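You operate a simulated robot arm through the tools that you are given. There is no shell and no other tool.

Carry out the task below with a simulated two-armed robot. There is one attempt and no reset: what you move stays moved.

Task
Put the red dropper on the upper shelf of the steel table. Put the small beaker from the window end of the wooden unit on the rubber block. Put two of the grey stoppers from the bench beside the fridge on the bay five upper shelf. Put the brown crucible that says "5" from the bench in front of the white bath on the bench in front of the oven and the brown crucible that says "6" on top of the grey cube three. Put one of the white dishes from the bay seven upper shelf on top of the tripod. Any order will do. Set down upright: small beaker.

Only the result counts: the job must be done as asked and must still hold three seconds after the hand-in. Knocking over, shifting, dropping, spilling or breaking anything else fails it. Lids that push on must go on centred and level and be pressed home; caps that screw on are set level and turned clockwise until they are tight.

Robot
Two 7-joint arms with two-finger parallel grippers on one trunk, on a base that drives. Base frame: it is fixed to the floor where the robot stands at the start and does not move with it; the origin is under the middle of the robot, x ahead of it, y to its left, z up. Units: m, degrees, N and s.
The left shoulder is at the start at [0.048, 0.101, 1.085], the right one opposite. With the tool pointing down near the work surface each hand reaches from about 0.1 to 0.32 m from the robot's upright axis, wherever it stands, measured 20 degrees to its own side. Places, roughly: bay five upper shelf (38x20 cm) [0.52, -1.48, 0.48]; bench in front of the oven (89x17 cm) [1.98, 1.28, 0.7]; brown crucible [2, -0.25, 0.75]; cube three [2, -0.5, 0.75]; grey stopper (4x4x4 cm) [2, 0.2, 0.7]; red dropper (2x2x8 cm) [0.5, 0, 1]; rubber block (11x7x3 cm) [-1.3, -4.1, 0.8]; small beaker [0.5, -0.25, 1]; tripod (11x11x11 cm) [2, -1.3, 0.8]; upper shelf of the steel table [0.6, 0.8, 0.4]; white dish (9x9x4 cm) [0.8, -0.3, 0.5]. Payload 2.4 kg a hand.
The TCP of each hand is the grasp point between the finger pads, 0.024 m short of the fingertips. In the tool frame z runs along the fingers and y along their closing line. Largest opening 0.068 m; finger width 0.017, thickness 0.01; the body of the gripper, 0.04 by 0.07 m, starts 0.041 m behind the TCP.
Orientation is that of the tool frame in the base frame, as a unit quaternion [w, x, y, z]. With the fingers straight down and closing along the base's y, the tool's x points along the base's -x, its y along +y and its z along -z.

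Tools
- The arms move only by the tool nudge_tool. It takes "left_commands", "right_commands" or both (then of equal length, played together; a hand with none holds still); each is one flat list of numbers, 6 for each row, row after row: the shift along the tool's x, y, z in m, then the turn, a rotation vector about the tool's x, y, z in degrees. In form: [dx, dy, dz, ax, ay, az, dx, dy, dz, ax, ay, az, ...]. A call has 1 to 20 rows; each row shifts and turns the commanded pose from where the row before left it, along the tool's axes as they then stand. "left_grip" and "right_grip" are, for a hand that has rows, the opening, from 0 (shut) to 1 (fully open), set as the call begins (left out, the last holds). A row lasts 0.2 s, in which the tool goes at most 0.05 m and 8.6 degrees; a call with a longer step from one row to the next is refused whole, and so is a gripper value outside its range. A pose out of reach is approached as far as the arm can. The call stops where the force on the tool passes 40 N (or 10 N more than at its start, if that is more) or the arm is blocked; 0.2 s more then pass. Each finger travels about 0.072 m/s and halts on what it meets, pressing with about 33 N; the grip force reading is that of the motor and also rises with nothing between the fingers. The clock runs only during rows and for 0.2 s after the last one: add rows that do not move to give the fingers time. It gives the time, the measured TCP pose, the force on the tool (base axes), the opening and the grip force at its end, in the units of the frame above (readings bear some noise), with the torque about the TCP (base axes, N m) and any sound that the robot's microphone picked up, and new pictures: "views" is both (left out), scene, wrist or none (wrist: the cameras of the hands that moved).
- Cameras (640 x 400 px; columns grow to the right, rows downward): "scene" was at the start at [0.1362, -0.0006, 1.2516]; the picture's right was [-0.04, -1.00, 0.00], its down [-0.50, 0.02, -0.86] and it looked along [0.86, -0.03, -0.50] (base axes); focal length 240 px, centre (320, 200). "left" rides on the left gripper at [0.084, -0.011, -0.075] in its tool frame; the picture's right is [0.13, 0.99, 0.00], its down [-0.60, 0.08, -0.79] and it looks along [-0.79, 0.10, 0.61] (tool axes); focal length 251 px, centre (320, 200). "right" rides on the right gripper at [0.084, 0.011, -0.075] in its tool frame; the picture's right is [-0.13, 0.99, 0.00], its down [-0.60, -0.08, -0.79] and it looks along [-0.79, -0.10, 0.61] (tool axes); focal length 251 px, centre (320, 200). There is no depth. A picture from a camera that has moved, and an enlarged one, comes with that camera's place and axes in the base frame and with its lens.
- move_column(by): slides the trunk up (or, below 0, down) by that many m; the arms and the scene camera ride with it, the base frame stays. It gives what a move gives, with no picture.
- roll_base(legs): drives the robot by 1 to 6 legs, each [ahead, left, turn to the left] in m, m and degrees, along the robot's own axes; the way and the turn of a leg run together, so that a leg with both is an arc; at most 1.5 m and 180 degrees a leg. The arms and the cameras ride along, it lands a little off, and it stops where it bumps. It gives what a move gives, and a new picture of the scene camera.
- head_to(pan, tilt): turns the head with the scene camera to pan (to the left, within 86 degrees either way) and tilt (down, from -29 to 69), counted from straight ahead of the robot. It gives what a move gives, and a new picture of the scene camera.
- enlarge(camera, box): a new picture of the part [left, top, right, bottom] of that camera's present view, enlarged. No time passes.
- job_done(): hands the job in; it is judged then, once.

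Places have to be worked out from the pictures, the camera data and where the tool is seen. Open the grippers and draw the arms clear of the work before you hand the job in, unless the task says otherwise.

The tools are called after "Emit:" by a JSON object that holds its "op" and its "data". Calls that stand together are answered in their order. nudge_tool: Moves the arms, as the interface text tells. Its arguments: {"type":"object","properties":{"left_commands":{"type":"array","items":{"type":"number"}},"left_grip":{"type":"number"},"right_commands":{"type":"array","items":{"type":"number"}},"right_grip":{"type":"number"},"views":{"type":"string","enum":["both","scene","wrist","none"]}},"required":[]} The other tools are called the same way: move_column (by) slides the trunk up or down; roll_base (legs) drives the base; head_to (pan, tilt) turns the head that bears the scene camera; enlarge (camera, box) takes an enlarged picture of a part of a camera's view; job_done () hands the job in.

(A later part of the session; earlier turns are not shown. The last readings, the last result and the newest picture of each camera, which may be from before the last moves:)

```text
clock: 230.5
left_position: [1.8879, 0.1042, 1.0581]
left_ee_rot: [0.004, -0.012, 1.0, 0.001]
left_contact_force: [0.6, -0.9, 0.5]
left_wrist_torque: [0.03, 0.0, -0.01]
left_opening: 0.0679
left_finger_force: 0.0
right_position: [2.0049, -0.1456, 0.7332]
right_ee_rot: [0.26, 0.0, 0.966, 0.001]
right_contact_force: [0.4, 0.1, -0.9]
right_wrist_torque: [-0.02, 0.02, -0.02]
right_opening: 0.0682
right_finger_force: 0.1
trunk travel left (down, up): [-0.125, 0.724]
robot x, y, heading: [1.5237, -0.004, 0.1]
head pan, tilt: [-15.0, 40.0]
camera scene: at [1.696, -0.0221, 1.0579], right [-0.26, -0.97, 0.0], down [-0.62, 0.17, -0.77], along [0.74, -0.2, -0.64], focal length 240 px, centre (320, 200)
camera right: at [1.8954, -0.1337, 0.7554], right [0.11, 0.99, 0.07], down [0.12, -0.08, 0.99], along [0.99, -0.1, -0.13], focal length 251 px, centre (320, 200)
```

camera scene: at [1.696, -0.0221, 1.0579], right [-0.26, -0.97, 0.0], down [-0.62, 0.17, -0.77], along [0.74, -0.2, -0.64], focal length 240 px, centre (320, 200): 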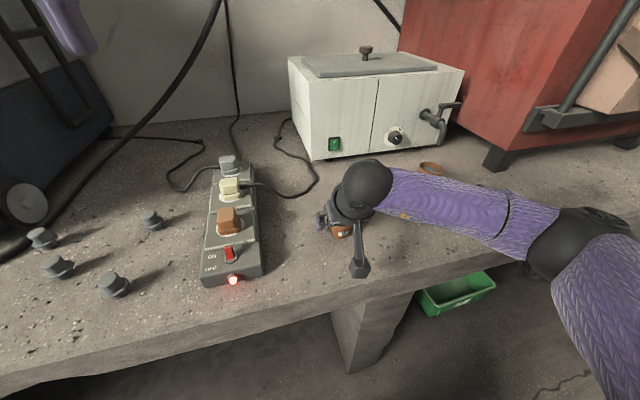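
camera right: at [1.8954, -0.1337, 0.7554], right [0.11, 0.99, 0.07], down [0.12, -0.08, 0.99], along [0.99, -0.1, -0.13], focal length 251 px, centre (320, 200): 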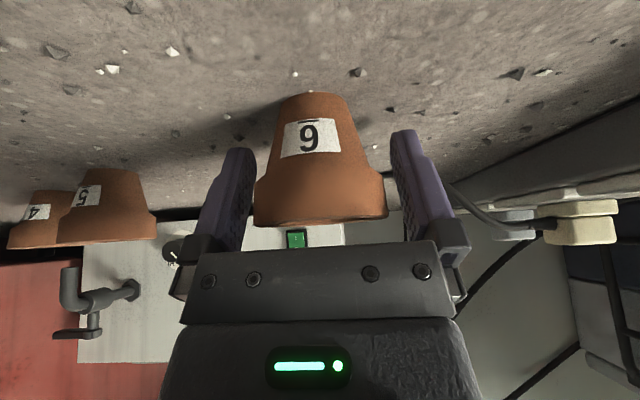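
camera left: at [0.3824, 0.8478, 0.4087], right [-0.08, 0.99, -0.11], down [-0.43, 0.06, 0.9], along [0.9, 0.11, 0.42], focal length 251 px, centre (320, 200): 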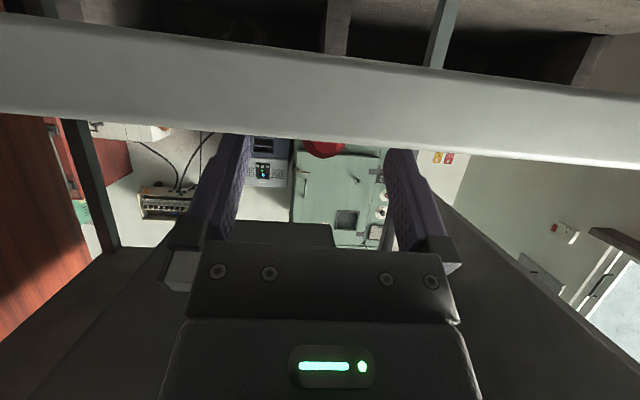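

The fingers straddle the crucible's band with the "6" label facing the camera. I close the right gripper.

Emit:
{"op": "nudge_tool", "data": {"right_commands": [0, 0, 0, 0, 0, 0, 0, 0, 0, 0, 0, 0, 0, 0, 0, 0, 0, 0, 0, 0, 0, 0, 0, 0], "right_grip": 0.5, "views": "wrist"}}

```text
clock: 231.5
left_position: [1.8885, 0.1045, 1.057]
left_ee_rot: [0.004, -0.012, 1.0, 0.002]
left_contact_force: [0.1, 0.4, 0.0]
left_wrist_torque: [0.0, 0.0, 0.02]
left_opening: 0.068
left_finger_force: 0.1
right_position: [2.0045, -0.1459, 0.7331]
right_ee_rot: [0.26, 0.001, 0.966, 0.001]
right_contact_force: [1.2, -0.4, -0.1]
right_wrist_torque: [0.02, 0.0, 0.0]
right_opening: 0.0538
right_finger_force: 32.7
trunk travel left (down, up): [-0.125, 0.724]
robot x, y, heading: [1.5223, -0.0024, 0.2]
head pan, tilt: [-15.0, 40.0]
camera right: at [1.8954, -0.1336, 0.7555], right [0.11, 0.99, 0.07], down [0.12, -0.08, 0.99], along [0.99, -0.1, -0.13], focal length 251 px, centre (320, 200)
```

right: 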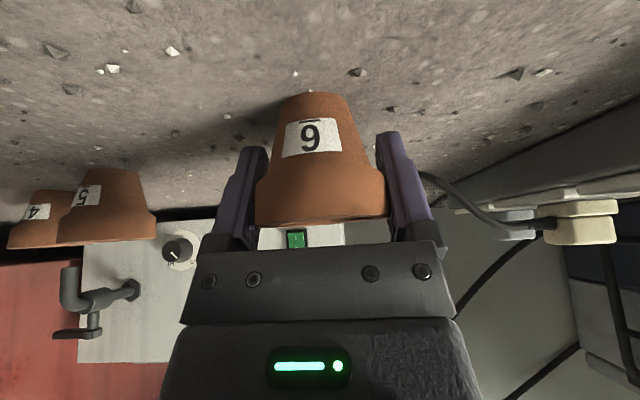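

Gripped at 0.0538 m. I lift it straight up 0.12 m.

Emit:
{"op": "nudge_tool", "data": {"right_commands": [-0.005, 0, -0.00866, 0, 0, 0, -0.01, 0, -0.01732, 0, 0, 0, -0.015, 0, -0.02598, 0, 0, 0, -0.015, 0, -0.02598, 0, 0, 0, -0.015, 0, -0.02598, 0, 0, 0, 0, 0, 0, 0, 0, 0], "views": "both"}}

```text
clock: 232.9
left_position: [1.8893, 0.1053, 1.0561]
left_ee_rot: [0.003, -0.013, 1.0, 0.001]
left_contact_force: [-0.6, -0.1, -0.3]
left_wrist_torque: [-0.02, -0.01, 0.02]
left_opening: 0.0679
left_finger_force: 0.1
right_position: [2.0056, -0.146, 0.8529]
right_ee_rot: [0.26, 0.001, 0.966, 0.001]
right_contact_force: [1.0, -0.3, -0.9]
right_wrist_torque: [0.0, 0.0, -0.01]
right_opening: 0.0537
right_finger_force: 32.9
trunk travel left (down, up): [-0.125, 0.724]
robot x, y, heading: [1.5216, -0.0015, 0.1]
head pan, tilt: [-15.0, 40.0]
camera scene: at [1.696, -0.022, 1.0579], right [-0.26, -0.97, 0.0], down [-0.62, 0.17, -0.77], along [0.74, -0.2, -0.64], focal length 240 px, centre (320, 200)
camera right: at [1.8953, -0.1343, 0.8759], right [0.11, 0.99, 0.07], down [0.12, -0.08, 0.99], along [0.99, -0.1, -0.13], focal length 251 px, centre (320, 200)
```

scene: 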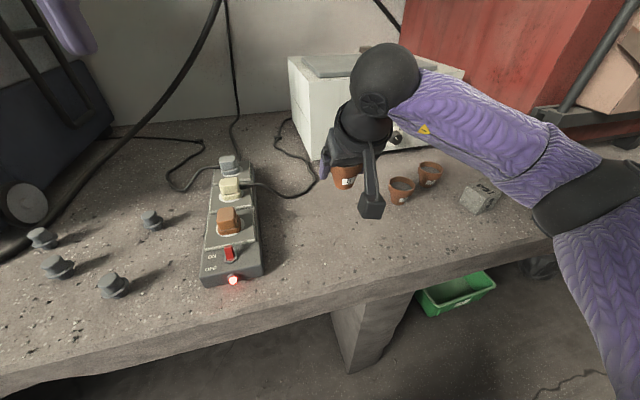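
right: 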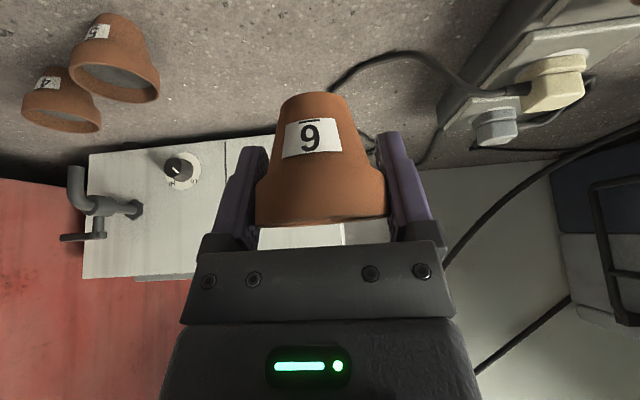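

The crucible is up and level. I strafe the base 0.322 m right to bring it over the cube; the path at this height is clear.

Emit:
{"op": "roll_base", "data": {"legs": [[0, -0.322, 0]]}}

Emit:
{"op": "enlarge", "data": {"camera": "right", "box": [0, 0, 640, 400]}}

Emit:
{"op": "enlarge", "data": {"camera": "scene", "box": [300, 150, 440, 260]}}

```text
clock: 235.1
left_position: [1.889, -0.2189, 1.056]
left_ee_rot: [0.005, -0.009, 1.0, 0.001]
left_contact_force: [0.1, -0.1, 0.1]
left_wrist_torque: [0.01, 0.01, 0.01]
left_opening: 0.0679
left_finger_force: 0.0
right_position: [2.0048, -0.4726, 0.8527]
right_ee_rot: [0.26, 0.004, 0.966, 0.0]
right_contact_force: [-0.5, 0.1, 0.3]
right_wrist_torque: [-0.03, 0.0, -0.03]
right_opening: 0.0537
right_finger_force: 32.6
trunk travel left (down, up): [-0.125, 0.724]
robot x, y, heading: [1.5218, -0.3276, -0.1]
head pan, tilt: [-15.0, 40.0]
camera scene: at [1.6957, -0.3448, 1.0579], right [-0.26, -0.96, 0.0], down [-0.62, 0.17, -0.77], along [0.74, -0.2, -0.64], focal length 240 px, centre (320, 200)
```

scene: 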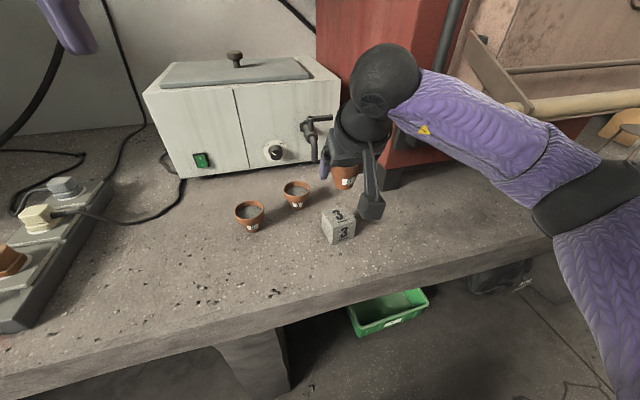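

```text
1.00 times, centred on (320, 200) of right (not enlarged: the box is as wide or as high as the picture)
camera zoom: at [1.8944, -0.4581, 0.8755], right [0.12, 0.99, 0.07], down [0.12, -0.08, 0.99], along [0.99, -0.11, -0.13], focal length 251 px, centre (320, 200)
```

zoom: 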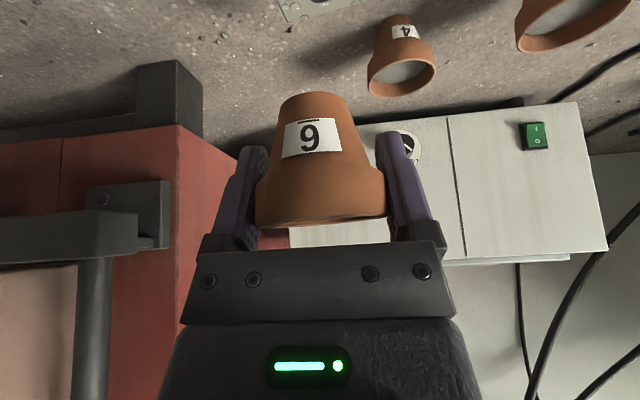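

```text
3.64 times, centred on (370, 205) of scene
camera zoom: at [1.6957, -0.3448, 1.0579], right [-0.26, -0.96, 0.0], down [-0.62, 0.17, -0.77], along [0.74, -0.2, -0.64], focal length 873 px, centre (138, 182)
```

zoom: 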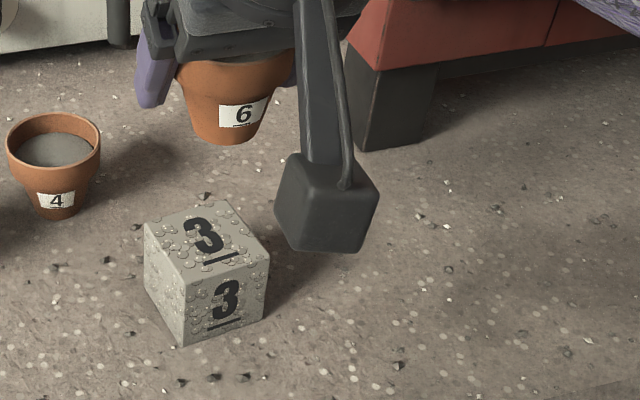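

The cube's top centre is at about [2.004, -0.464], z≈0.744. I shift the crucible 8 mm left and lower it to about 1 cm above the cube.

Emit:
{"op": "nudge_tool", "data": {"right_commands": [0, 0.004, 0, 0, 0, 0, 0, 0.004, 0, 0, 0, 0, 0.0075, 0, 0.013, 0, 0, 0, 0.0075, 0, 0.013, 0, 0, 0, 0.0075, 0, 0.013, 0, 0, 0, 0.0075, 0, 0.013, 0, 0, 0, 0, 0, 0, 0, 0, 0], "views": "both"}}

Emit:
{"op": "enlarge", "data": {"camera": "scene", "box": [300, 150, 420, 250]}}

Emit:
{"op": "enlarge", "data": {"camera": "right", "box": [220, 0, 420, 240]}}

```text
clock: 236.7
left_position: [1.8893, -0.22, 1.057]
left_ee_rot: [0.004, -0.009, 1.0, 0.001]
left_contact_force: [-0.3, 0.2, -0.1]
left_wrist_torque: [-0.01, -0.02, -0.01]
left_opening: 0.0679
left_finger_force: 0.0
right_position: [2.0049, -0.4634, 0.7926]
right_ee_rot: [0.26, 0.004, 0.966, 0.0]
right_contact_force: [-0.5, 1.3, 0.5]
right_wrist_torque: [0.01, -0.03, -0.01]
right_opening: 0.0536
right_finger_force: 33.3
trunk travel left (down, up): [-0.125, 0.724]
robot x, y, heading: [1.522, -0.3296, -0.1]
head pan, tilt: [-15.0, 40.0]
camera scene: at [1.6957, -0.3448, 1.0579], right [-0.26, -0.96, 0.0], down [-0.62, 0.17, -0.77], along [0.74, -0.2, -0.64], focal length 240 px, centre (320, 200)
camera right: at [1.8945, -0.4495, 0.8158], right [0.12, 0.99, 0.07], down [0.12, -0.08, 0.99], along [0.99, -0.11, -0.13], focal length 251 px, centre (320, 200)
```

scene: 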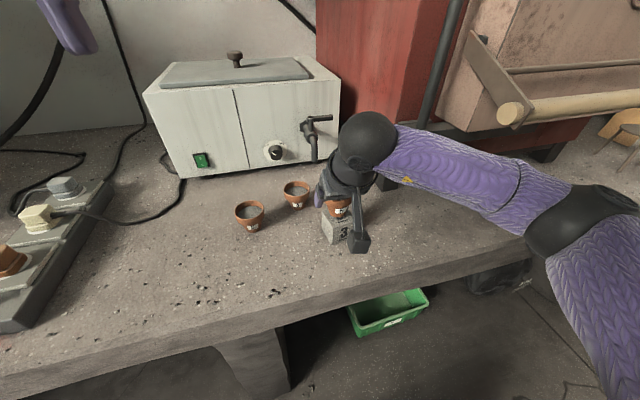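
right: 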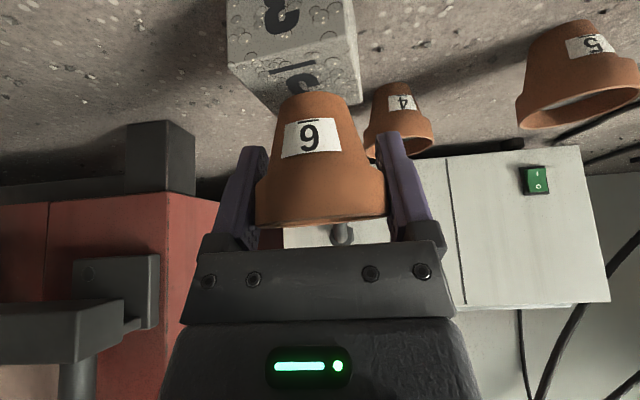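

```text
4.00 times, centred on (360, 200) of scene
camera zoom: at [1.6957, -0.3448, 1.0579], right [-0.26, -0.96, 0.0], down [-0.62, 0.17, -0.77], along [0.74, -0.2, -0.64], focal length 960 px, centre (160, 200)
```

zoom: 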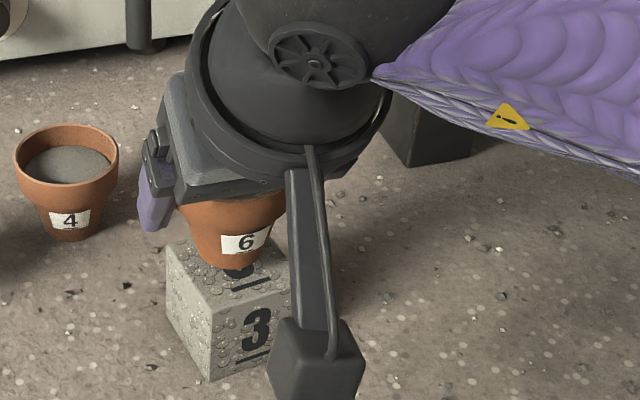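

```text
1.67 times, centred on (320, 120) of right
camera zoom: at [1.8945, -0.4495, 0.8158], right [0.12, 0.99, 0.07], down [0.12, -0.08, 0.99], along [0.99, -0.11, -0.13], focal length 419 px, centre (320, 333)
```

zoom: 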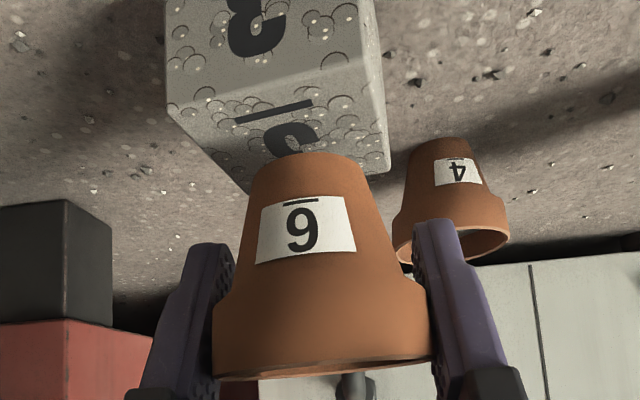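

Both views put the cube's centre at about [2.006, -0.465], right under the crucible. I lower in small steps until contact.

Emit:
{"op": "nudge_tool", "data": {"right_commands": [0.002, 0, 0.00346, 0, 0, 0, 0.002, 0, 0.00346, 0, 0, 0, 0, 0, 0, 0, 0, 0], "views": "none"}}

Emit:
{"op": "enlarge", "data": {"camera": "scene", "box": [310, 170, 390, 250]}}

```text
clock: 237.4
left_position: [1.8896, -0.2191, 1.0568]
left_ee_rot: [0.003, -0.009, 1.0, 0.001]
left_contact_force: [0.0, -0.2, -0.1]
left_wrist_torque: [-0.01, 0.01, 0.03]
left_opening: 0.0679
left_finger_force: 0.1
right_position: [2.0051, -0.464, 0.7854]
right_ee_rot: [0.26, 0.004, 0.966, 0.0]
right_contact_force: [0.4, -0.3, -0.5]
right_wrist_torque: [0.02, -0.02, -0.03]
right_opening: 0.0535
right_finger_force: 32.9
trunk travel left (down, up): [-0.125, 0.724]
robot x, y, heading: [1.5252, -0.324, -0.3]
head pan, tilt: [-15.0, 40.0]
```

```text
5.00 times, centred on (350, 210) of scene
camera zoom: at [1.6957, -0.3448, 1.0579], right [-0.26, -0.96, 0.0], down [-0.62, 0.17, -0.77], along [0.74, -0.2, -0.64], focal length 1200 px, centre (170, 150)
```

zoom: 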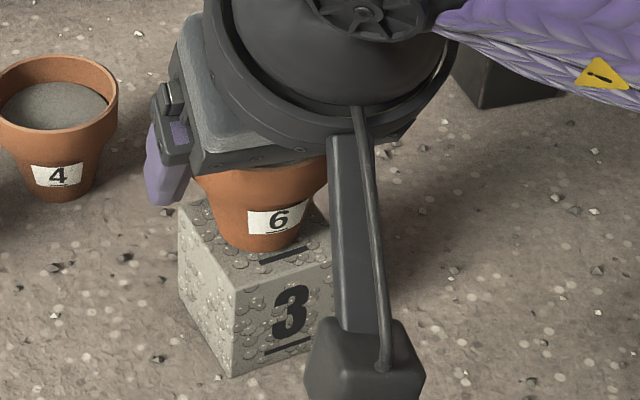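

Nearly there, at TCP z=0.785. I take one 2 mm step and read the force.

Emit:
{"op": "nudge_tool", "data": {"right_commands": [0.001, 0, 0.00173, 0, 0, 0, 0, 0, 0, 0, 0, 0], "views": "none"}}

```text
clock: 238.1
left_position: [1.8888, -0.2188, 1.0576]
left_ee_rot: [0.003, -0.01, 1.0, 0.001]
left_contact_force: [0.4, -0.9, -0.6]
left_wrist_torque: [-0.01, -0.03, 0.01]
left_opening: 0.068
left_finger_force: 0.1
right_position: [2.0044, -0.4627, 0.7833]
right_ee_rot: [0.259, 0.004, 0.966, 0.0]
right_contact_force: [0.6, -0.7, -0.4]
right_wrist_torque: [-0.03, -0.02, -0.01]
right_opening: 0.0536
right_finger_force: 33.0
trunk travel left (down, up): [-0.125, 0.724]
robot x, y, heading: [1.5215, -0.3262, -0.4]
head pan, tilt: [-15.0, 40.0]
```

No contact yet; another 2 mm.

Emit:
{"op": "nudge_tool", "data": {"right_commands": [0.001, 0, 0.00173, 0, 0, 0, 0, 0, 0, 0, 0, 0], "views": "none"}}

```text
clock: 238.7
left_position: [1.8888, -0.219, 1.057]
left_ee_rot: [0.003, -0.01, 1.0, 0.0]
left_contact_force: [-0.1, 0.0, -1.1]
left_wrist_torque: [0.03, -0.01, 0.01]
left_opening: 0.068
left_finger_force: 0.0
right_position: [2.0046, -0.4627, 0.782]
right_ee_rot: [0.26, 0.004, 0.966, 0.0]
right_contact_force: [0.1, 0.4, 8.3]
right_wrist_torque: [0.15, 0.06, 0.03]
right_opening: 0.0534
right_finger_force: 32.8
trunk travel left (down, up): [-0.125, 0.724]
robot x, y, heading: [1.5215, -0.3252, -0.1]
head pan, tilt: [-15.0, 40.0]
```

Contact at 8 N. I open the gripper to release the crucible onto the cube.

Emit:
{"op": "nudge_tool", "data": {"right_commands": [0, 0, 0, 0, 0, 0, 0, 0, 0, 0, 0, 0, 0, 0, 0, 0, 0, 0], "right_grip": 1.0, "views": "both"}}

Emit:
{"op": "enlarge", "data": {"camera": "scene", "box": [310, 170, 390, 250]}}

```text
clock: 239.4
left_position: [1.8886, -0.2192, 1.057]
left_ee_rot: [0.003, -0.01, 1.0, 0.001]
left_contact_force: [0.6, -0.1, 0.0]
left_wrist_torque: [0.01, 0.01, 0.02]
left_opening: 0.0679
left_finger_force: 0.1
right_position: [2.0045, -0.4623, 0.7799]
right_ee_rot: [0.26, 0.004, 0.966, 0.0]
right_contact_force: [0.0, -0.8, -0.2]
right_wrist_torque: [0.01, 0.0, 0.01]
right_opening: 0.0678
right_finger_force: 0.0
trunk travel left (down, up): [-0.125, 0.724]
robot x, y, heading: [1.5271, -0.3252, -0.1]
head pan, tilt: [-15.0, 40.0]
camera scene: at [1.6956, -0.3448, 1.0579], right [-0.26, -0.96, 0.0], down [-0.62, 0.17, -0.77], along [0.74, -0.2, -0.64], focal length 240 px, centre (320, 200)
camera right: at [1.8945, -0.4502, 0.8039], right [0.12, 0.99, 0.07], down [0.12, -0.08, 0.99], along [0.99, -0.11, -0.13], focal length 251 px, centre (320, 200)
```

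scene: 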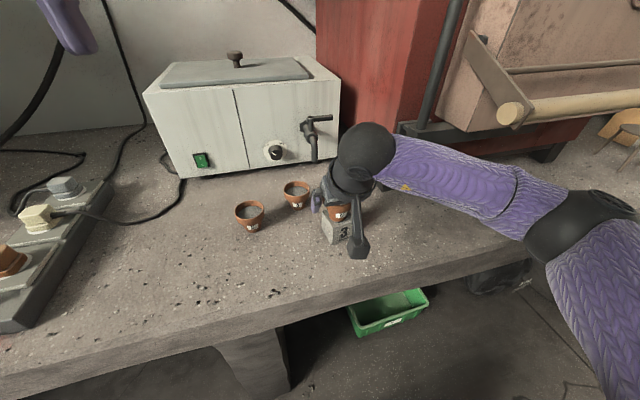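
right: 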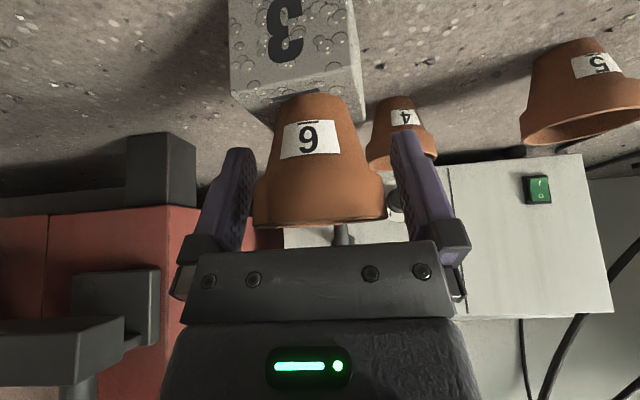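

```text
5.00 times, centred on (350, 210) of scene
camera zoom: at [1.6956, -0.3448, 1.0579], right [-0.26, -0.96, 0.0], down [-0.62, 0.17, -0.77], along [0.74, -0.2, -0.64], focal length 1200 px, centre (170, 150)
```

zoom: 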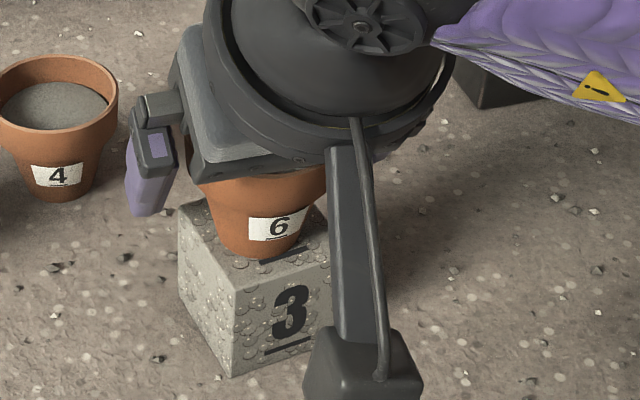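

Crucible 6 stands on cube three. I withdraw the hand backward along its own axis.

Emit:
{"op": "nudge_tool", "data": {"right_commands": [0, 0, -0.01, 0, 0, 0, 0, 0, -0.015, 0, 0, 0, 0, 0, -0.02, 0, 0, 0, 0, 0, -0.025, 0, 0, 0, 0, 0, -0.03, 0, 0, 0, 0, 0, -0.03, 0, 0, 0], "views": "both"}}

Emit:
{"op": "enlarge", "data": {"camera": "scene", "box": [310, 170, 390, 250]}}

```text
clock: 240.8
left_position: [1.8898, -0.2184, 1.0584]
left_ee_rot: [0.004, -0.01, 1.0, 0.001]
left_contact_force: [-0.4, -0.1, -0.8]
left_wrist_torque: [0.0, 0.02, -0.01]
left_opening: 0.0678
left_finger_force: 0.1
right_position: [1.9391, -0.4624, 0.8939]
right_ee_rot: [0.26, 0.004, 0.966, -0.001]
right_contact_force: [0.0, 0.7, -0.1]
right_wrist_torque: [0.06, -0.01, -0.03]
right_opening: 0.0681
right_finger_force: 0.1
trunk travel left (down, up): [-0.125, 0.724]
robot x, y, heading: [1.5207, -0.3269, -0.2]
head pan, tilt: [-15.0, 40.0]
camera scene: at [1.6956, -0.3448, 1.0579], right [-0.26, -0.96, 0.0], down [-0.62, 0.17, -0.77], along [0.74, -0.2, -0.64], focal length 240 px, centre (320, 200)
camera right: at [1.83, -0.4499, 0.9167], right [0.12, 0.99, 0.07], down [0.12, -0.08, 0.99], along [0.98, -0.11, -0.13], focal length 251 px, centre (320, 200)
```

scene: 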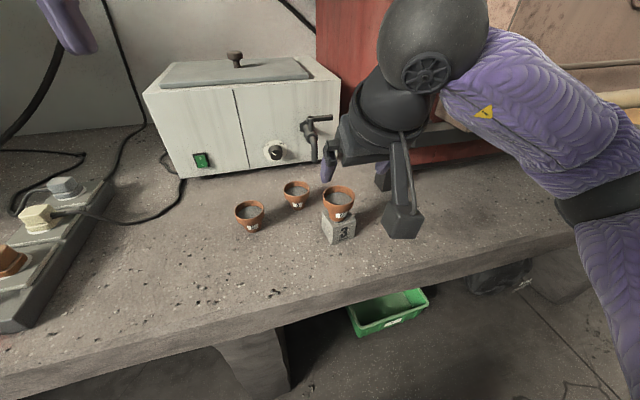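
right: 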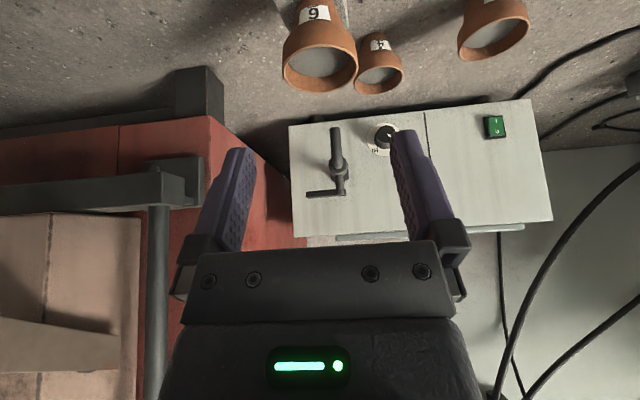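

```text
5.00 times, centred on (350, 210) of scene
camera zoom: at [1.6956, -0.3448, 1.0579], right [-0.26, -0.96, 0.0], down [-0.62, 0.17, -0.77], along [0.74, -0.2, -0.64], focal length 1200 px, centre (170, 150)
```

zoom: 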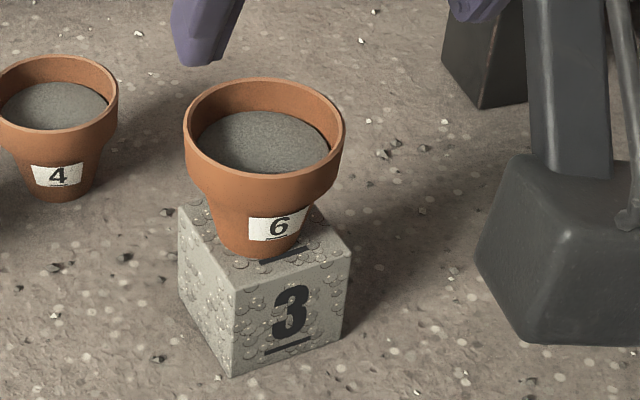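

Crucible 6 sits well on cube three. Next is the dish: I back off, raise the trunk, and bring the right hand to a compact downward pose before turning round.

Emit:
{"op": "roll_base", "data": {"legs": [[-0.15, 0, 0]]}}

Emit:
{"op": "move_column", "data": {"by": 0.2}}

Emit:
{"op": "nudge_tool", "data": {"right_commands": [0.0173, 0, -0.01, 0, 7.5, 0, 0.0185, 0, -0.0077, 0, 7.5, 0, 0.0193, 0, -0.0052, 0, 7.5, 0, 0.0198, 0, -0.0026, 0, 7.5, 0, 0, 0, 0, 0, 0, 0], "views": "scene"}}

```text
clock: 242.2
left_position: [1.7388, -0.2187, 1.0576]
left_ee_rot: [0.003, -0.008, 1.0, 0.0]
left_contact_force: [0.0, 0.2, 0.0]
left_wrist_torque: [0.0, 0.0, 0.01]
left_opening: 0.0677
left_finger_force: 0.0
right_position: [1.7884, -0.4625, 0.8934]
right_ee_rot: [0.26, 0.005, 0.966, 0.0]
right_contact_force: [-0.2, -0.3, 0.7]
right_wrist_torque: [-0.01, 0.02, 0.02]
right_opening: 0.0683
right_finger_force: 0.0
trunk travel left (down, up): [-0.125, 0.724]
robot x, y, heading: [1.3738, -0.3222, -0.5]
head pan, tilt: [-15.0, 40.0]
camera scene: at [1.5448, -0.3445, 1.0579], right [-0.27, -0.96, 0.0], down [-0.62, 0.17, -0.77], along [0.74, -0.2, -0.64], focal length 240 px, centre (320, 200)
```

scene: 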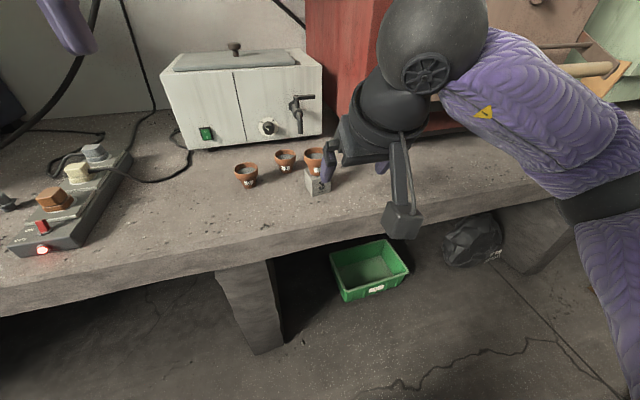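

```text
clock: 244.4
left_position: [1.7395, -0.2191, 1.2567]
left_ee_rot: [0.004, -0.008, 1.0, 0.001]
left_contact_force: [-0.8, 0.0, -0.1]
left_wrist_torque: [0.0, 0.01, 0.0]
left_opening: 0.0679
left_finger_force: 0.1
right_position: [1.7887, -0.4631, 1.0943]
right_ee_rot: [0.26, 0.005, 0.966, 0.0]
right_contact_force: [1.5, -0.2, 0.9]
right_wrist_torque: [0.01, -0.01, 0.0]
right_opening: 0.0681
right_finger_force: 0.1
trunk travel left (down, up): [-0.325, 0.524]
robot x, y, heading: [1.3703, -0.3251, -0.4]
head pan, tilt: [-15.0, 40.0]
```

```text
clock: 245.6
left_position: [1.7382, -0.2188, 1.2574]
left_ee_rot: [0.003, -0.008, 1.0, 0.001]
left_contact_force: [0.6, -0.2, -0.2]
left_wrist_torque: [0.02, 0.03, -0.01]
left_opening: 0.0678
left_finger_force: 0.1
right_position: [1.7087, -0.4637, 1.093]
right_ee_rot: [0.0, 0.004, 1.0, 0.001]
right_contact_force: [0.2, -1.0, 0.3]
right_wrist_torque: [-0.02, -0.01, 0.02]
right_opening: 0.0682
right_finger_force: 0.0
trunk travel left (down, up): [-0.325, 0.524]
robot x, y, heading: [1.3712, -0.3223, -0.7]
head pan, tilt: [-15.0, 40.0]
camera scene: at [1.4942, -0.3442, 1.2618], right [-0.27, -0.96, 0.0], down [-0.62, 0.17, -0.77], along [0.74, -0.2, -0.64], focal length 240 px, centre (320, 200)
```

scene: 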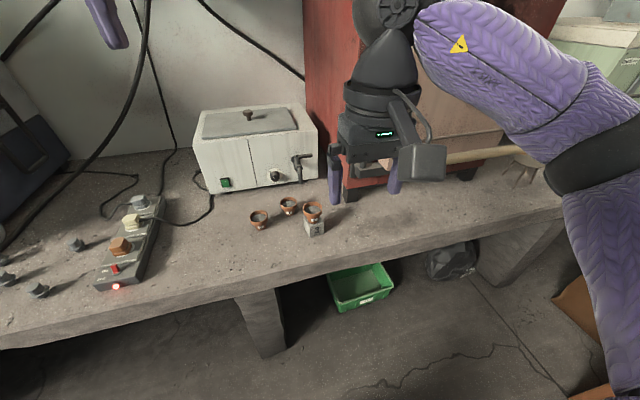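

I move to y≈0.15 where both sides are low, and turn round to face the back of the wooden unit.

Emit:
{"op": "roll_base", "data": {"legs": [[0, 0.47, 0.5], [0, 0, 90], [0, 0, 90]]}}

Emit:
{"op": "head_to", "data": {"pan": 15, "tilt": 45}}

```text
clock: 256.0
left_position: [1.0017, 0.0536, 1.2569]
left_ee_rot: [0.001, 1.0, 0.003, -0.004]
left_contact_force: [-0.3, -0.4, -0.3]
left_wrist_torque: [-0.02, 0.04, -0.01]
left_opening: 0.0681
left_finger_force: 0.2
right_position: [1.0347, 0.2966, 1.0927]
right_ee_rot: [0.001, 1.0, -0.01, 0.0]
right_contact_force: [1.6, 0.0, 0.9]
right_wrist_torque: [-0.01, -0.01, -0.01]
right_opening: 0.068
right_finger_force: 0.0
trunk travel left (down, up): [-0.325, 0.524]
robot x, y, heading: [1.3724, 0.157, 179.2]
head pan, tilt: [-15.0, 40.0]
camera scene: at [1.2423, 0.1816, 1.2618], right [0.27, 0.96, 0.0], down [0.62, -0.18, -0.77], along [-0.74, 0.21, -0.64], focal length 240 px, centre (320, 200)
```

scene: 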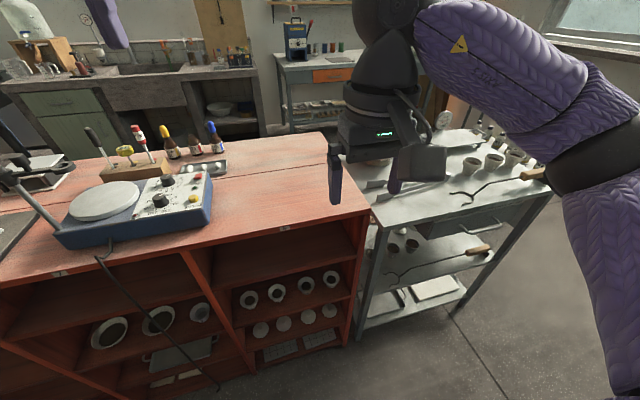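

```text
clock: 257.0
left_position: [1.0028, 0.0535, 1.2569]
left_ee_rot: [0.001, 1.0, 0.004, -0.004]
left_contact_force: [0.7, -0.2, -0.2]
left_wrist_torque: [0.01, -0.03, -0.03]
left_opening: 0.068
left_finger_force: 0.1
right_position: [1.0349, 0.2974, 1.0935]
right_ee_rot: [0.001, 1.0, -0.01, 0.0]
right_contact_force: [0.2, -0.1, 1.0]
right_wrist_torque: [0.04, 0.01, 0.02]
right_opening: 0.0682
right_finger_force: 0.1
trunk travel left (down, up): [-0.325, 0.524]
robot x, y, heading: [1.3733, 0.1513, 179.2]
head pan, tilt: [15.0, 45.0]
camera scene: at [1.2452, 0.1386, 1.2546], right [-0.24, 0.97, 0.0], down [0.69, 0.17, -0.71], along [-0.69, -0.17, -0.71], focal length 240 px, centre (320, 200)
```

scene: 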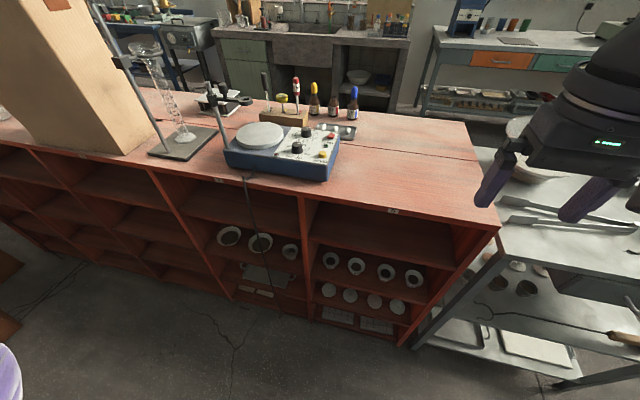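

I see the back bays: the left one with three white dishes should be bay 7. I enlarge it.

Emit:
{"op": "enlarge", "data": {"camera": "scene", "box": [150, 160, 450, 350]}}

Emit:
{"op": "enlarge", "data": {"camera": "left", "box": [0, 0, 640, 400]}}

```text
2.11 times, centred on (300, 255) of scene
camera zoom: at [1.2452, 0.1386, 1.2546], right [-0.24, 0.97, 0.0], down [0.69, 0.17, -0.71], along [-0.69, -0.17, -0.71], focal length 505 px, centre (362, 84)
```

zoom: 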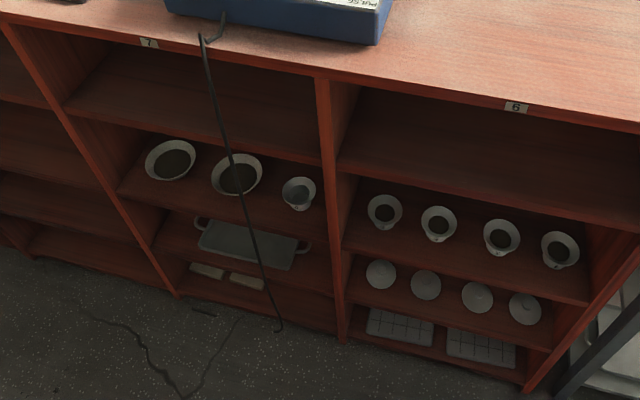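

```text
1.00 times, centred on (320, 200) of left (not enlarged: the box is as wide or as high as the picture)
camera zoom: at [1.0869, 0.0652, 1.3308], right [0.14, -0.99, 0.0], down [-0.6, -0.08, 0.8], along [-0.79, -0.11, -0.6], focal length 251 px, centre (320, 200)
```

zoom: 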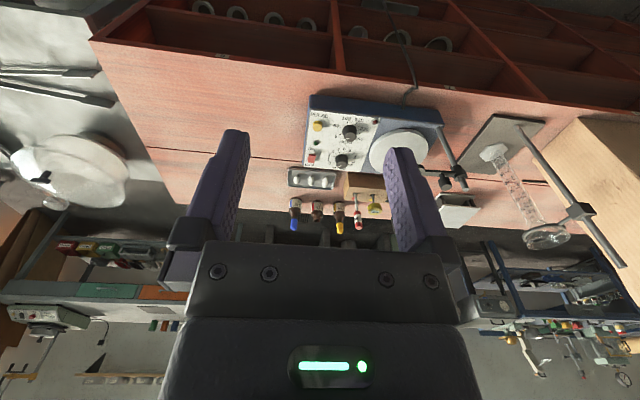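

Label "7" marks the bay with two Ø9 cm dishes and a smaller cup on the shelf at z≈0.49 (this matches the given upper-shelf height of ~0.48). I strafe to y≈-0.2 and lower the trunk for a closer look.

Emit:
{"op": "roll_base", "data": {"legs": [[0, 0.36, 0.8]]}}

Emit:
{"op": "move_column", "data": {"by": -0.2}}

Emit:
{"op": "head_to", "data": {"pan": 5, "tilt": 50}}

Emit:
{"op": "enlarge", "data": {"camera": "scene", "box": [220, 100, 460, 300]}}

```text
clock: 259.4
left_position: [1.0006, -0.3218, 1.2572]
left_ee_rot: [0.0, 1.0, 0.01, -0.003]
left_contact_force: [-0.2, -0.8, -0.2]
left_wrist_torque: [0.02, -0.01, -0.01]
left_opening: 0.0682
left_finger_force: 0.0
right_position: [1.0284, -0.0786, 1.0933]
right_ee_rot: [0.001, 1.0, -0.003, -0.001]
right_contact_force: [0.1, 0.9, 0.2]
right_wrist_torque: [0.01, 0.0, 0.0]
right_opening: 0.068
right_finger_force: 0.0
trunk travel left (down, up): [-0.325, 0.524]
robot x, y, heading: [1.3668, -0.2149, 179.8]
head pan, tilt: [15.0, 45.0]
camera scene: at [1.2421, -0.2335, 1.2545], right [-0.26, 0.97, 0.0], down [0.68, 0.18, -0.71], along [-0.68, -0.18, -0.71], focal length 240 px, centre (320, 200)
```

scene: 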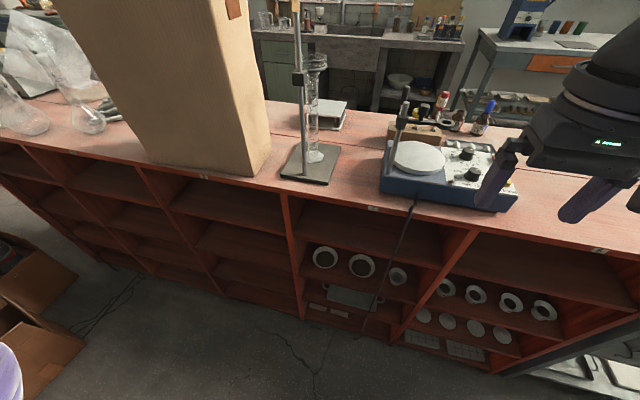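

```text
clock: 261.5
left_position: [1.0007, -0.321, 1.0566]
left_ee_rot: [0.001, 1.0, 0.01, -0.003]
left_contact_force: [-0.3, 1.1, 0.3]
left_wrist_torque: [-0.01, 0.01, 0.01]
left_opening: 0.068
left_finger_force: 0.1
right_position: [1.0299, -0.077, 0.8925]
right_ee_rot: [0.0, 1.0, -0.003, 0.0]
right_contact_force: [0.1, 0.4, -0.3]
right_wrist_torque: [-0.01, 0.0, 0.0]
right_opening: 0.068
right_finger_force: 0.2
trunk travel left (down, up): [-0.125, 0.724]
robot x, y, heading: [1.3706, -0.2174, 179.5]
head pan, tilt: [15.0, 45.0]
```

```text
clock: 262.2
left_position: [1.0007, -0.3207, 1.0578]
left_ee_rot: [0.001, 1.0, 0.01, -0.003]
left_contact_force: [0.5, 0.1, -0.5]
left_wrist_torque: [0.02, 0.04, -0.05]
left_opening: 0.0678
left_finger_force: 0.1
right_position: [1.0295, -0.0766, 0.8928]
right_ee_rot: [0.001, 1.0, -0.004, -0.002]
right_contact_force: [0.7, 0.2, 0.3]
right_wrist_torque: [-0.04, 0.01, -0.03]
right_opening: 0.068
right_finger_force: 0.1
trunk travel left (down, up): [-0.125, 0.724]
robot x, y, heading: [1.3667, -0.2139, 179.5]
head pan, tilt: [5.0, 50.0]
camera scene: at [1.1934, -0.2187, 1.0438], right [-0.08, 1.0, 0.0], down [0.76, 0.06, -0.64], along [-0.64, -0.05, -0.77], focal length 240 px, centre (320, 200)
```

scene: 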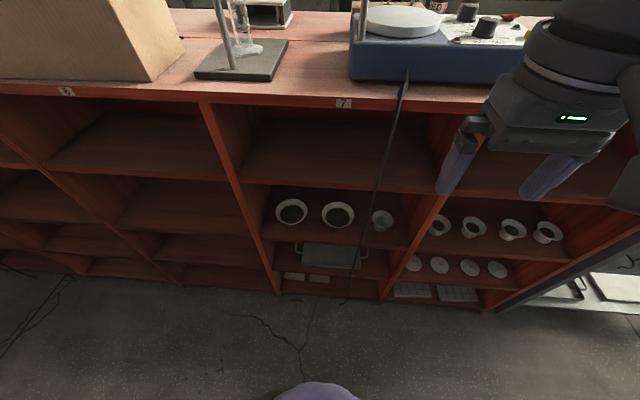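

```text
2.00 times, centred on (340, 200) of scene
camera zoom: at [1.1934, -0.2187, 1.0438], right [-0.08, 1.0, 0.0], down [0.76, 0.06, -0.64], along [-0.64, -0.05, -0.77], focal length 480 px, centre (280, 200)
```

zoom: 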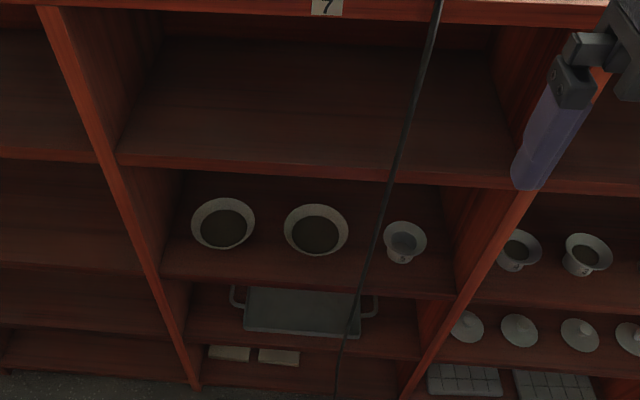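

Bay 7 is confirmed by its label. Dish 1 (left) is at about [0.807, -0.326], rim Ø≈0.088 at z≈0.53, clear of the hanging cable at y≈-0.14. I lower the trunk, then pitch and lower the left hand in front of the shelf.

Emit:
{"op": "move_column", "data": {"by": -0.115}}

Emit:
{"op": "nudge_tool", "data": {"left_commands": [-0.009, 0, 0.045, 0, -6.9, 0, -0.0035, 0, 0.0458, 0, -6.9, 0, 0.002, 0, 0.0458, 0, -6.9, 0, 0.0075, 0, 0.0453, 0, -6.9, 0, 0.0128, 0, 0.0441, 0, -6.9, 0, 0.0181, 0, 0.0422, 0, -6.9, 0, 0.023, 0, 0.0398, 0, -6.9, 0, 0.0276, 0, 0.0366, 0, -6.9, 0, 0, 0, 0, 0, 0, 0], "left_grip": 0.5, "views": "both"}}

```text
clock: 263.7
left_position: [0.9693, -0.323, 0.915]
left_ee_rot: [0.002, 0.999, 0.009, 0.042]
left_contact_force: [-0.3, -0.2, -0.6]
left_wrist_torque: [-0.01, 0.01, -0.01]
left_opening: 0.0679
left_finger_force: 0.0
right_position: [1.0287, -0.0766, 0.7774]
right_ee_rot: [0.001, 1.0, -0.003, -0.002]
right_contact_force: [-0.2, 0.2, -0.2]
right_wrist_torque: [0.0, -0.01, -0.02]
right_opening: 0.0681
right_finger_force: 0.0
trunk travel left (down, up): [-0.01, 0.84]
robot x, y, heading: [1.365, -0.2153, 179.7]
head pan, tilt: [5.0, 50.0]
```

```text
clock: 265.7
left_position: [0.9302, -0.3155, 0.564]
left_ee_rot: [-0.003, 0.915, 0.004, -0.404]
left_contact_force: [-0.8, -0.2, -0.3]
left_wrist_torque: [-0.01, -0.01, 0.0]
left_opening: 0.0343
left_finger_force: 0.0
left hand out of reach, approached as far as the arm can: row 8
right_position: [1.0295, -0.0769, 0.7781]
right_ee_rot: [0.0, 1.0, -0.004, -0.001]
right_contact_force: [-0.2, -0.6, -0.6]
right_wrist_torque: [0.02, 0.01, 0.02]
right_opening: 0.0681
right_finger_force: 0.0
trunk travel left (down, up): [-0.01, 0.84]
robot x, y, heading: [1.3666, -0.2151, 179.5]
head pan, tilt: [5.0, 50.0]
camera scene: at [1.1527, -0.2186, 0.9238], right [-0.08, 1.0, 0.0], down [0.76, 0.06, -0.64], along [-0.64, -0.05, -0.77], focal length 240 px, centre (320, 200)
camera left: at [1.0423, -0.3031, 0.5518], right [0.09, -0.99, -0.1], down [0.18, -0.09, 0.98], along [-0.98, -0.11, 0.17], focal length 251 px, centre (320, 200)
```

scene: 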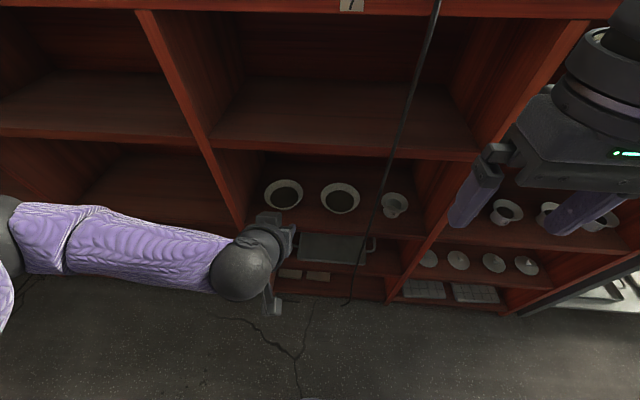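
left: 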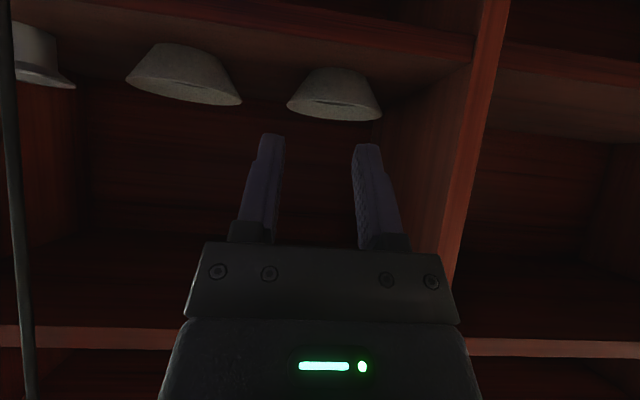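

The left wrist view shows the dishes in profile: flared bowls with base about Ø0.058 and walls leaning out roughly 20°. I enlarge to measure dish 1.

Emit:
{"op": "enlarge", "data": {"camera": "left", "box": [100, 20, 420, 180]}}

Emit:
{"op": "enlarge", "data": {"camera": "scene", "box": [230, 150, 430, 310]}}

```text
2.00 times, centred on (260, 100) of left
camera zoom: at [1.0423, -0.3031, 0.5518], right [0.09, -0.99, -0.1], down [0.18, -0.09, 0.98], along [-0.98, -0.11, 0.17], focal length 503 px, centre (440, 400)
```

zoom: 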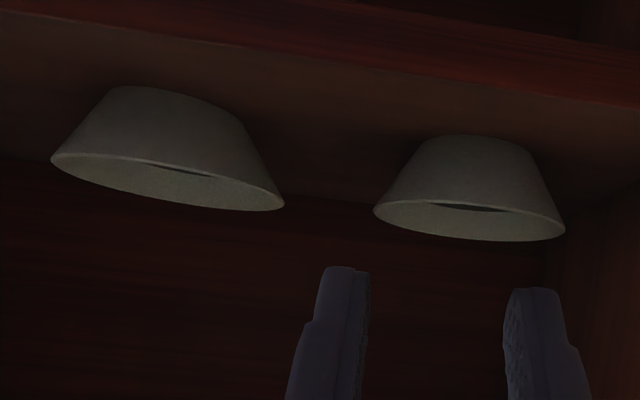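

```text
2.50 times, centred on (330, 230) of scene
camera zoom: at [1.1527, -0.2186, 0.9238], right [-0.08, 1.0, 0.0], down [0.76, 0.06, -0.64], along [-0.64, -0.05, -0.77], focal length 600 px, centre (295, 125)
```

zoom: 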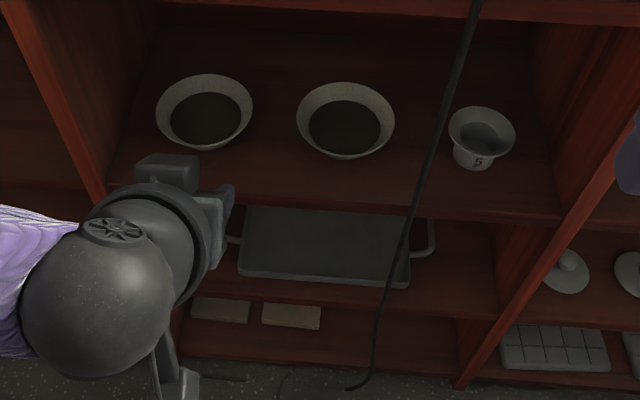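

I enlarge the dishes more to see whether they hold something and how deep.

Emit:
{"op": "enlarge", "data": {"camera": "scene", "box": [250, 165, 370, 225]}}

Emit:
{"op": "enlarge", "data": {"camera": "left", "box": [270, 60, 400, 150]}}

```text
5.33 times, centred on (310, 195) of scene
camera zoom: at [1.1527, -0.2186, 0.9238], right [-0.08, 1.0, 0.0], down [0.76, 0.06, -0.64], along [-0.64, -0.05, -0.77], focal length 1280 px, centre (373, 227)
```

zoom: 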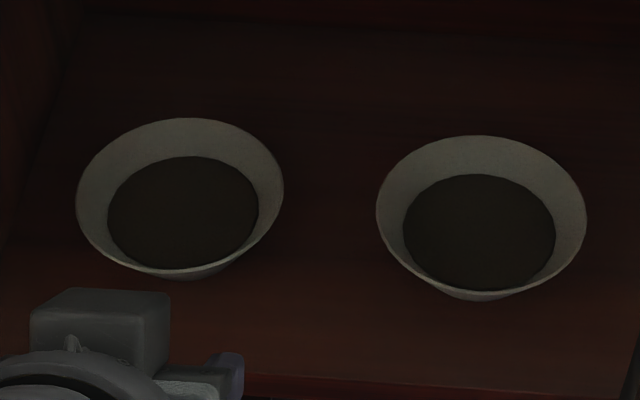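

```text
4.44 times, centred on (335, 105) of left
camera zoom: at [1.0423, -0.3031, 0.5518], right [0.09, -0.99, -0.1], down [0.18, -0.09, 0.98], along [-0.98, -0.11, 0.17], focal length 1118 px, centre (253, 622)
```

zoom: 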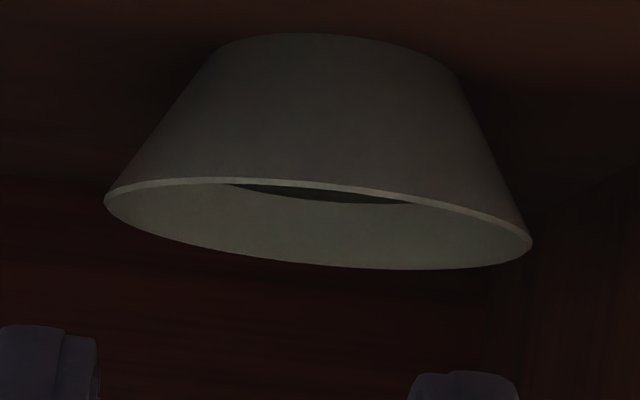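

The two views together give dish 1's rim at about [0.795, -0.333, 0.508], Ø0.09, filled with something dark to about 1 cm below the rim. So I plan a near-rim pinch with the fingers along the wall: back off a little, set the pitch to 35°, then roll the left hand 90°.

Emit:
{"op": "nudge_tool", "data": {"left_commands": [-0.0017, 0, -0.0354, 0, 0, 0, -0.0017, 0, -0.0354, 0, 0, 0, 0, 0, 0, 0, 6.35, 0, 0, 0, 0, 0, 6.35, 0, 0, 0, 0, 0, 0, 0], "views": "none"}}

Emit:
{"op": "nudge_tool", "data": {"left_commands": [0, 0, 0, 0, 0, -8.2, 0, 0, 0, 0, 0, -8.2, 0, 0, 0, 0, 0, -8.2, 0, 0, 0, 0, 0, -8.2, 0, 0, 0, 0, 0, -8.2, 0, 0, 0, 0, 0, -8.2, 0, 0, 0, 0, 0, -8.2, 0, 0, 0, 0, 0, -8.2, 0, 0, 0, 0, 0, -8.2, 0, 0, 0, 0, 0, -8.2, 0, 0, 0, 0, 0, -8, 0, 0, 0, 0, 0, 0], "views": "both"}}

```text
clock: 266.9
left_position: [0.9684, -0.3072, 0.6071]
left_ee_rot: [0.005, 0.947, 0.008, -0.321]
left_contact_force: [-0.4, -0.5, 0.5]
left_wrist_torque: [0.0, 0.03, 0.03]
left_opening: 0.0339
left_finger_force: 0.0
left hand out of reach, approached as far as the arm can: row 2
right_position: [1.0302, -0.0779, 0.7782]
right_ee_rot: [0.001, 1.0, -0.004, -0.001]
right_contact_force: [-0.4, 0.9, 1.0]
right_wrist_torque: [0.0, 0.01, -0.02]
right_opening: 0.068
right_finger_force: 0.0
trunk travel left (down, up): [-0.01, 0.84]
robot x, y, heading: [1.3657, -0.2182, 179.8]
head pan, tilt: [5.0, 50.0]
```

```text
clock: 269.5
left_position: [0.9666, -0.3072, 0.606]
left_ee_rot: [-0.225, 0.663, 0.675, -0.232]
left_contact_force: [0.1, 0.3, -0.4]
left_wrist_torque: [0.03, -0.02, 0.01]
left_opening: 0.0339
left_finger_force: 0.1
right_position: [1.0293, -0.0775, 0.7773]
right_ee_rot: [0.001, 1.0, -0.003, -0.001]
right_contact_force: [-0.4, -0.5, 0.1]
right_wrist_torque: [0.01, 0.0, 0.01]
right_opening: 0.068
right_finger_force: 0.0
trunk travel left (down, up): [-0.01, 0.84]
robot x, y, heading: [1.3686, -0.2186, 180.0]
head pan, tilt: [5.0, 50.0]
camera scene: at [1.1527, -0.2186, 0.9238], right [-0.08, 1.0, 0.0], down [0.76, 0.06, -0.64], along [-0.64, -0.05, -0.77], focal length 240 px, centre (320, 200)
camera left: at [1.0018, -0.2224, 0.6713], right [0.78, 0.14, -0.61], down [0.56, -0.59, 0.58], along [-0.27, -0.79, -0.54], focal length 251 px, centre (320, 200)
```

scene: 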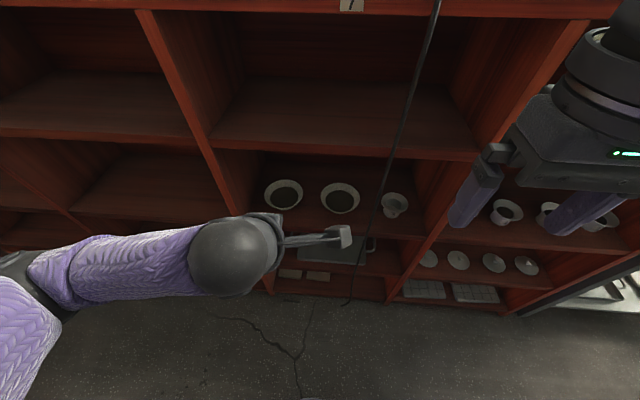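
left: 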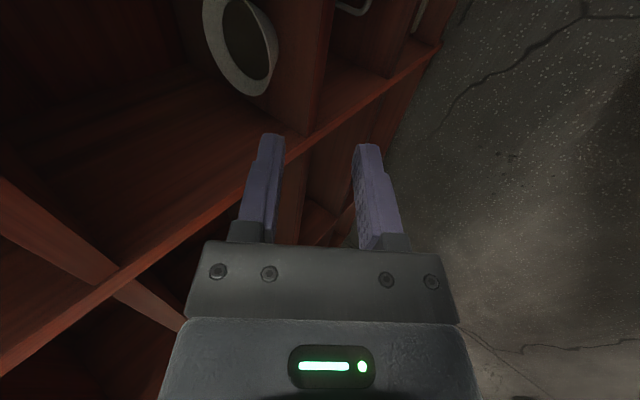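

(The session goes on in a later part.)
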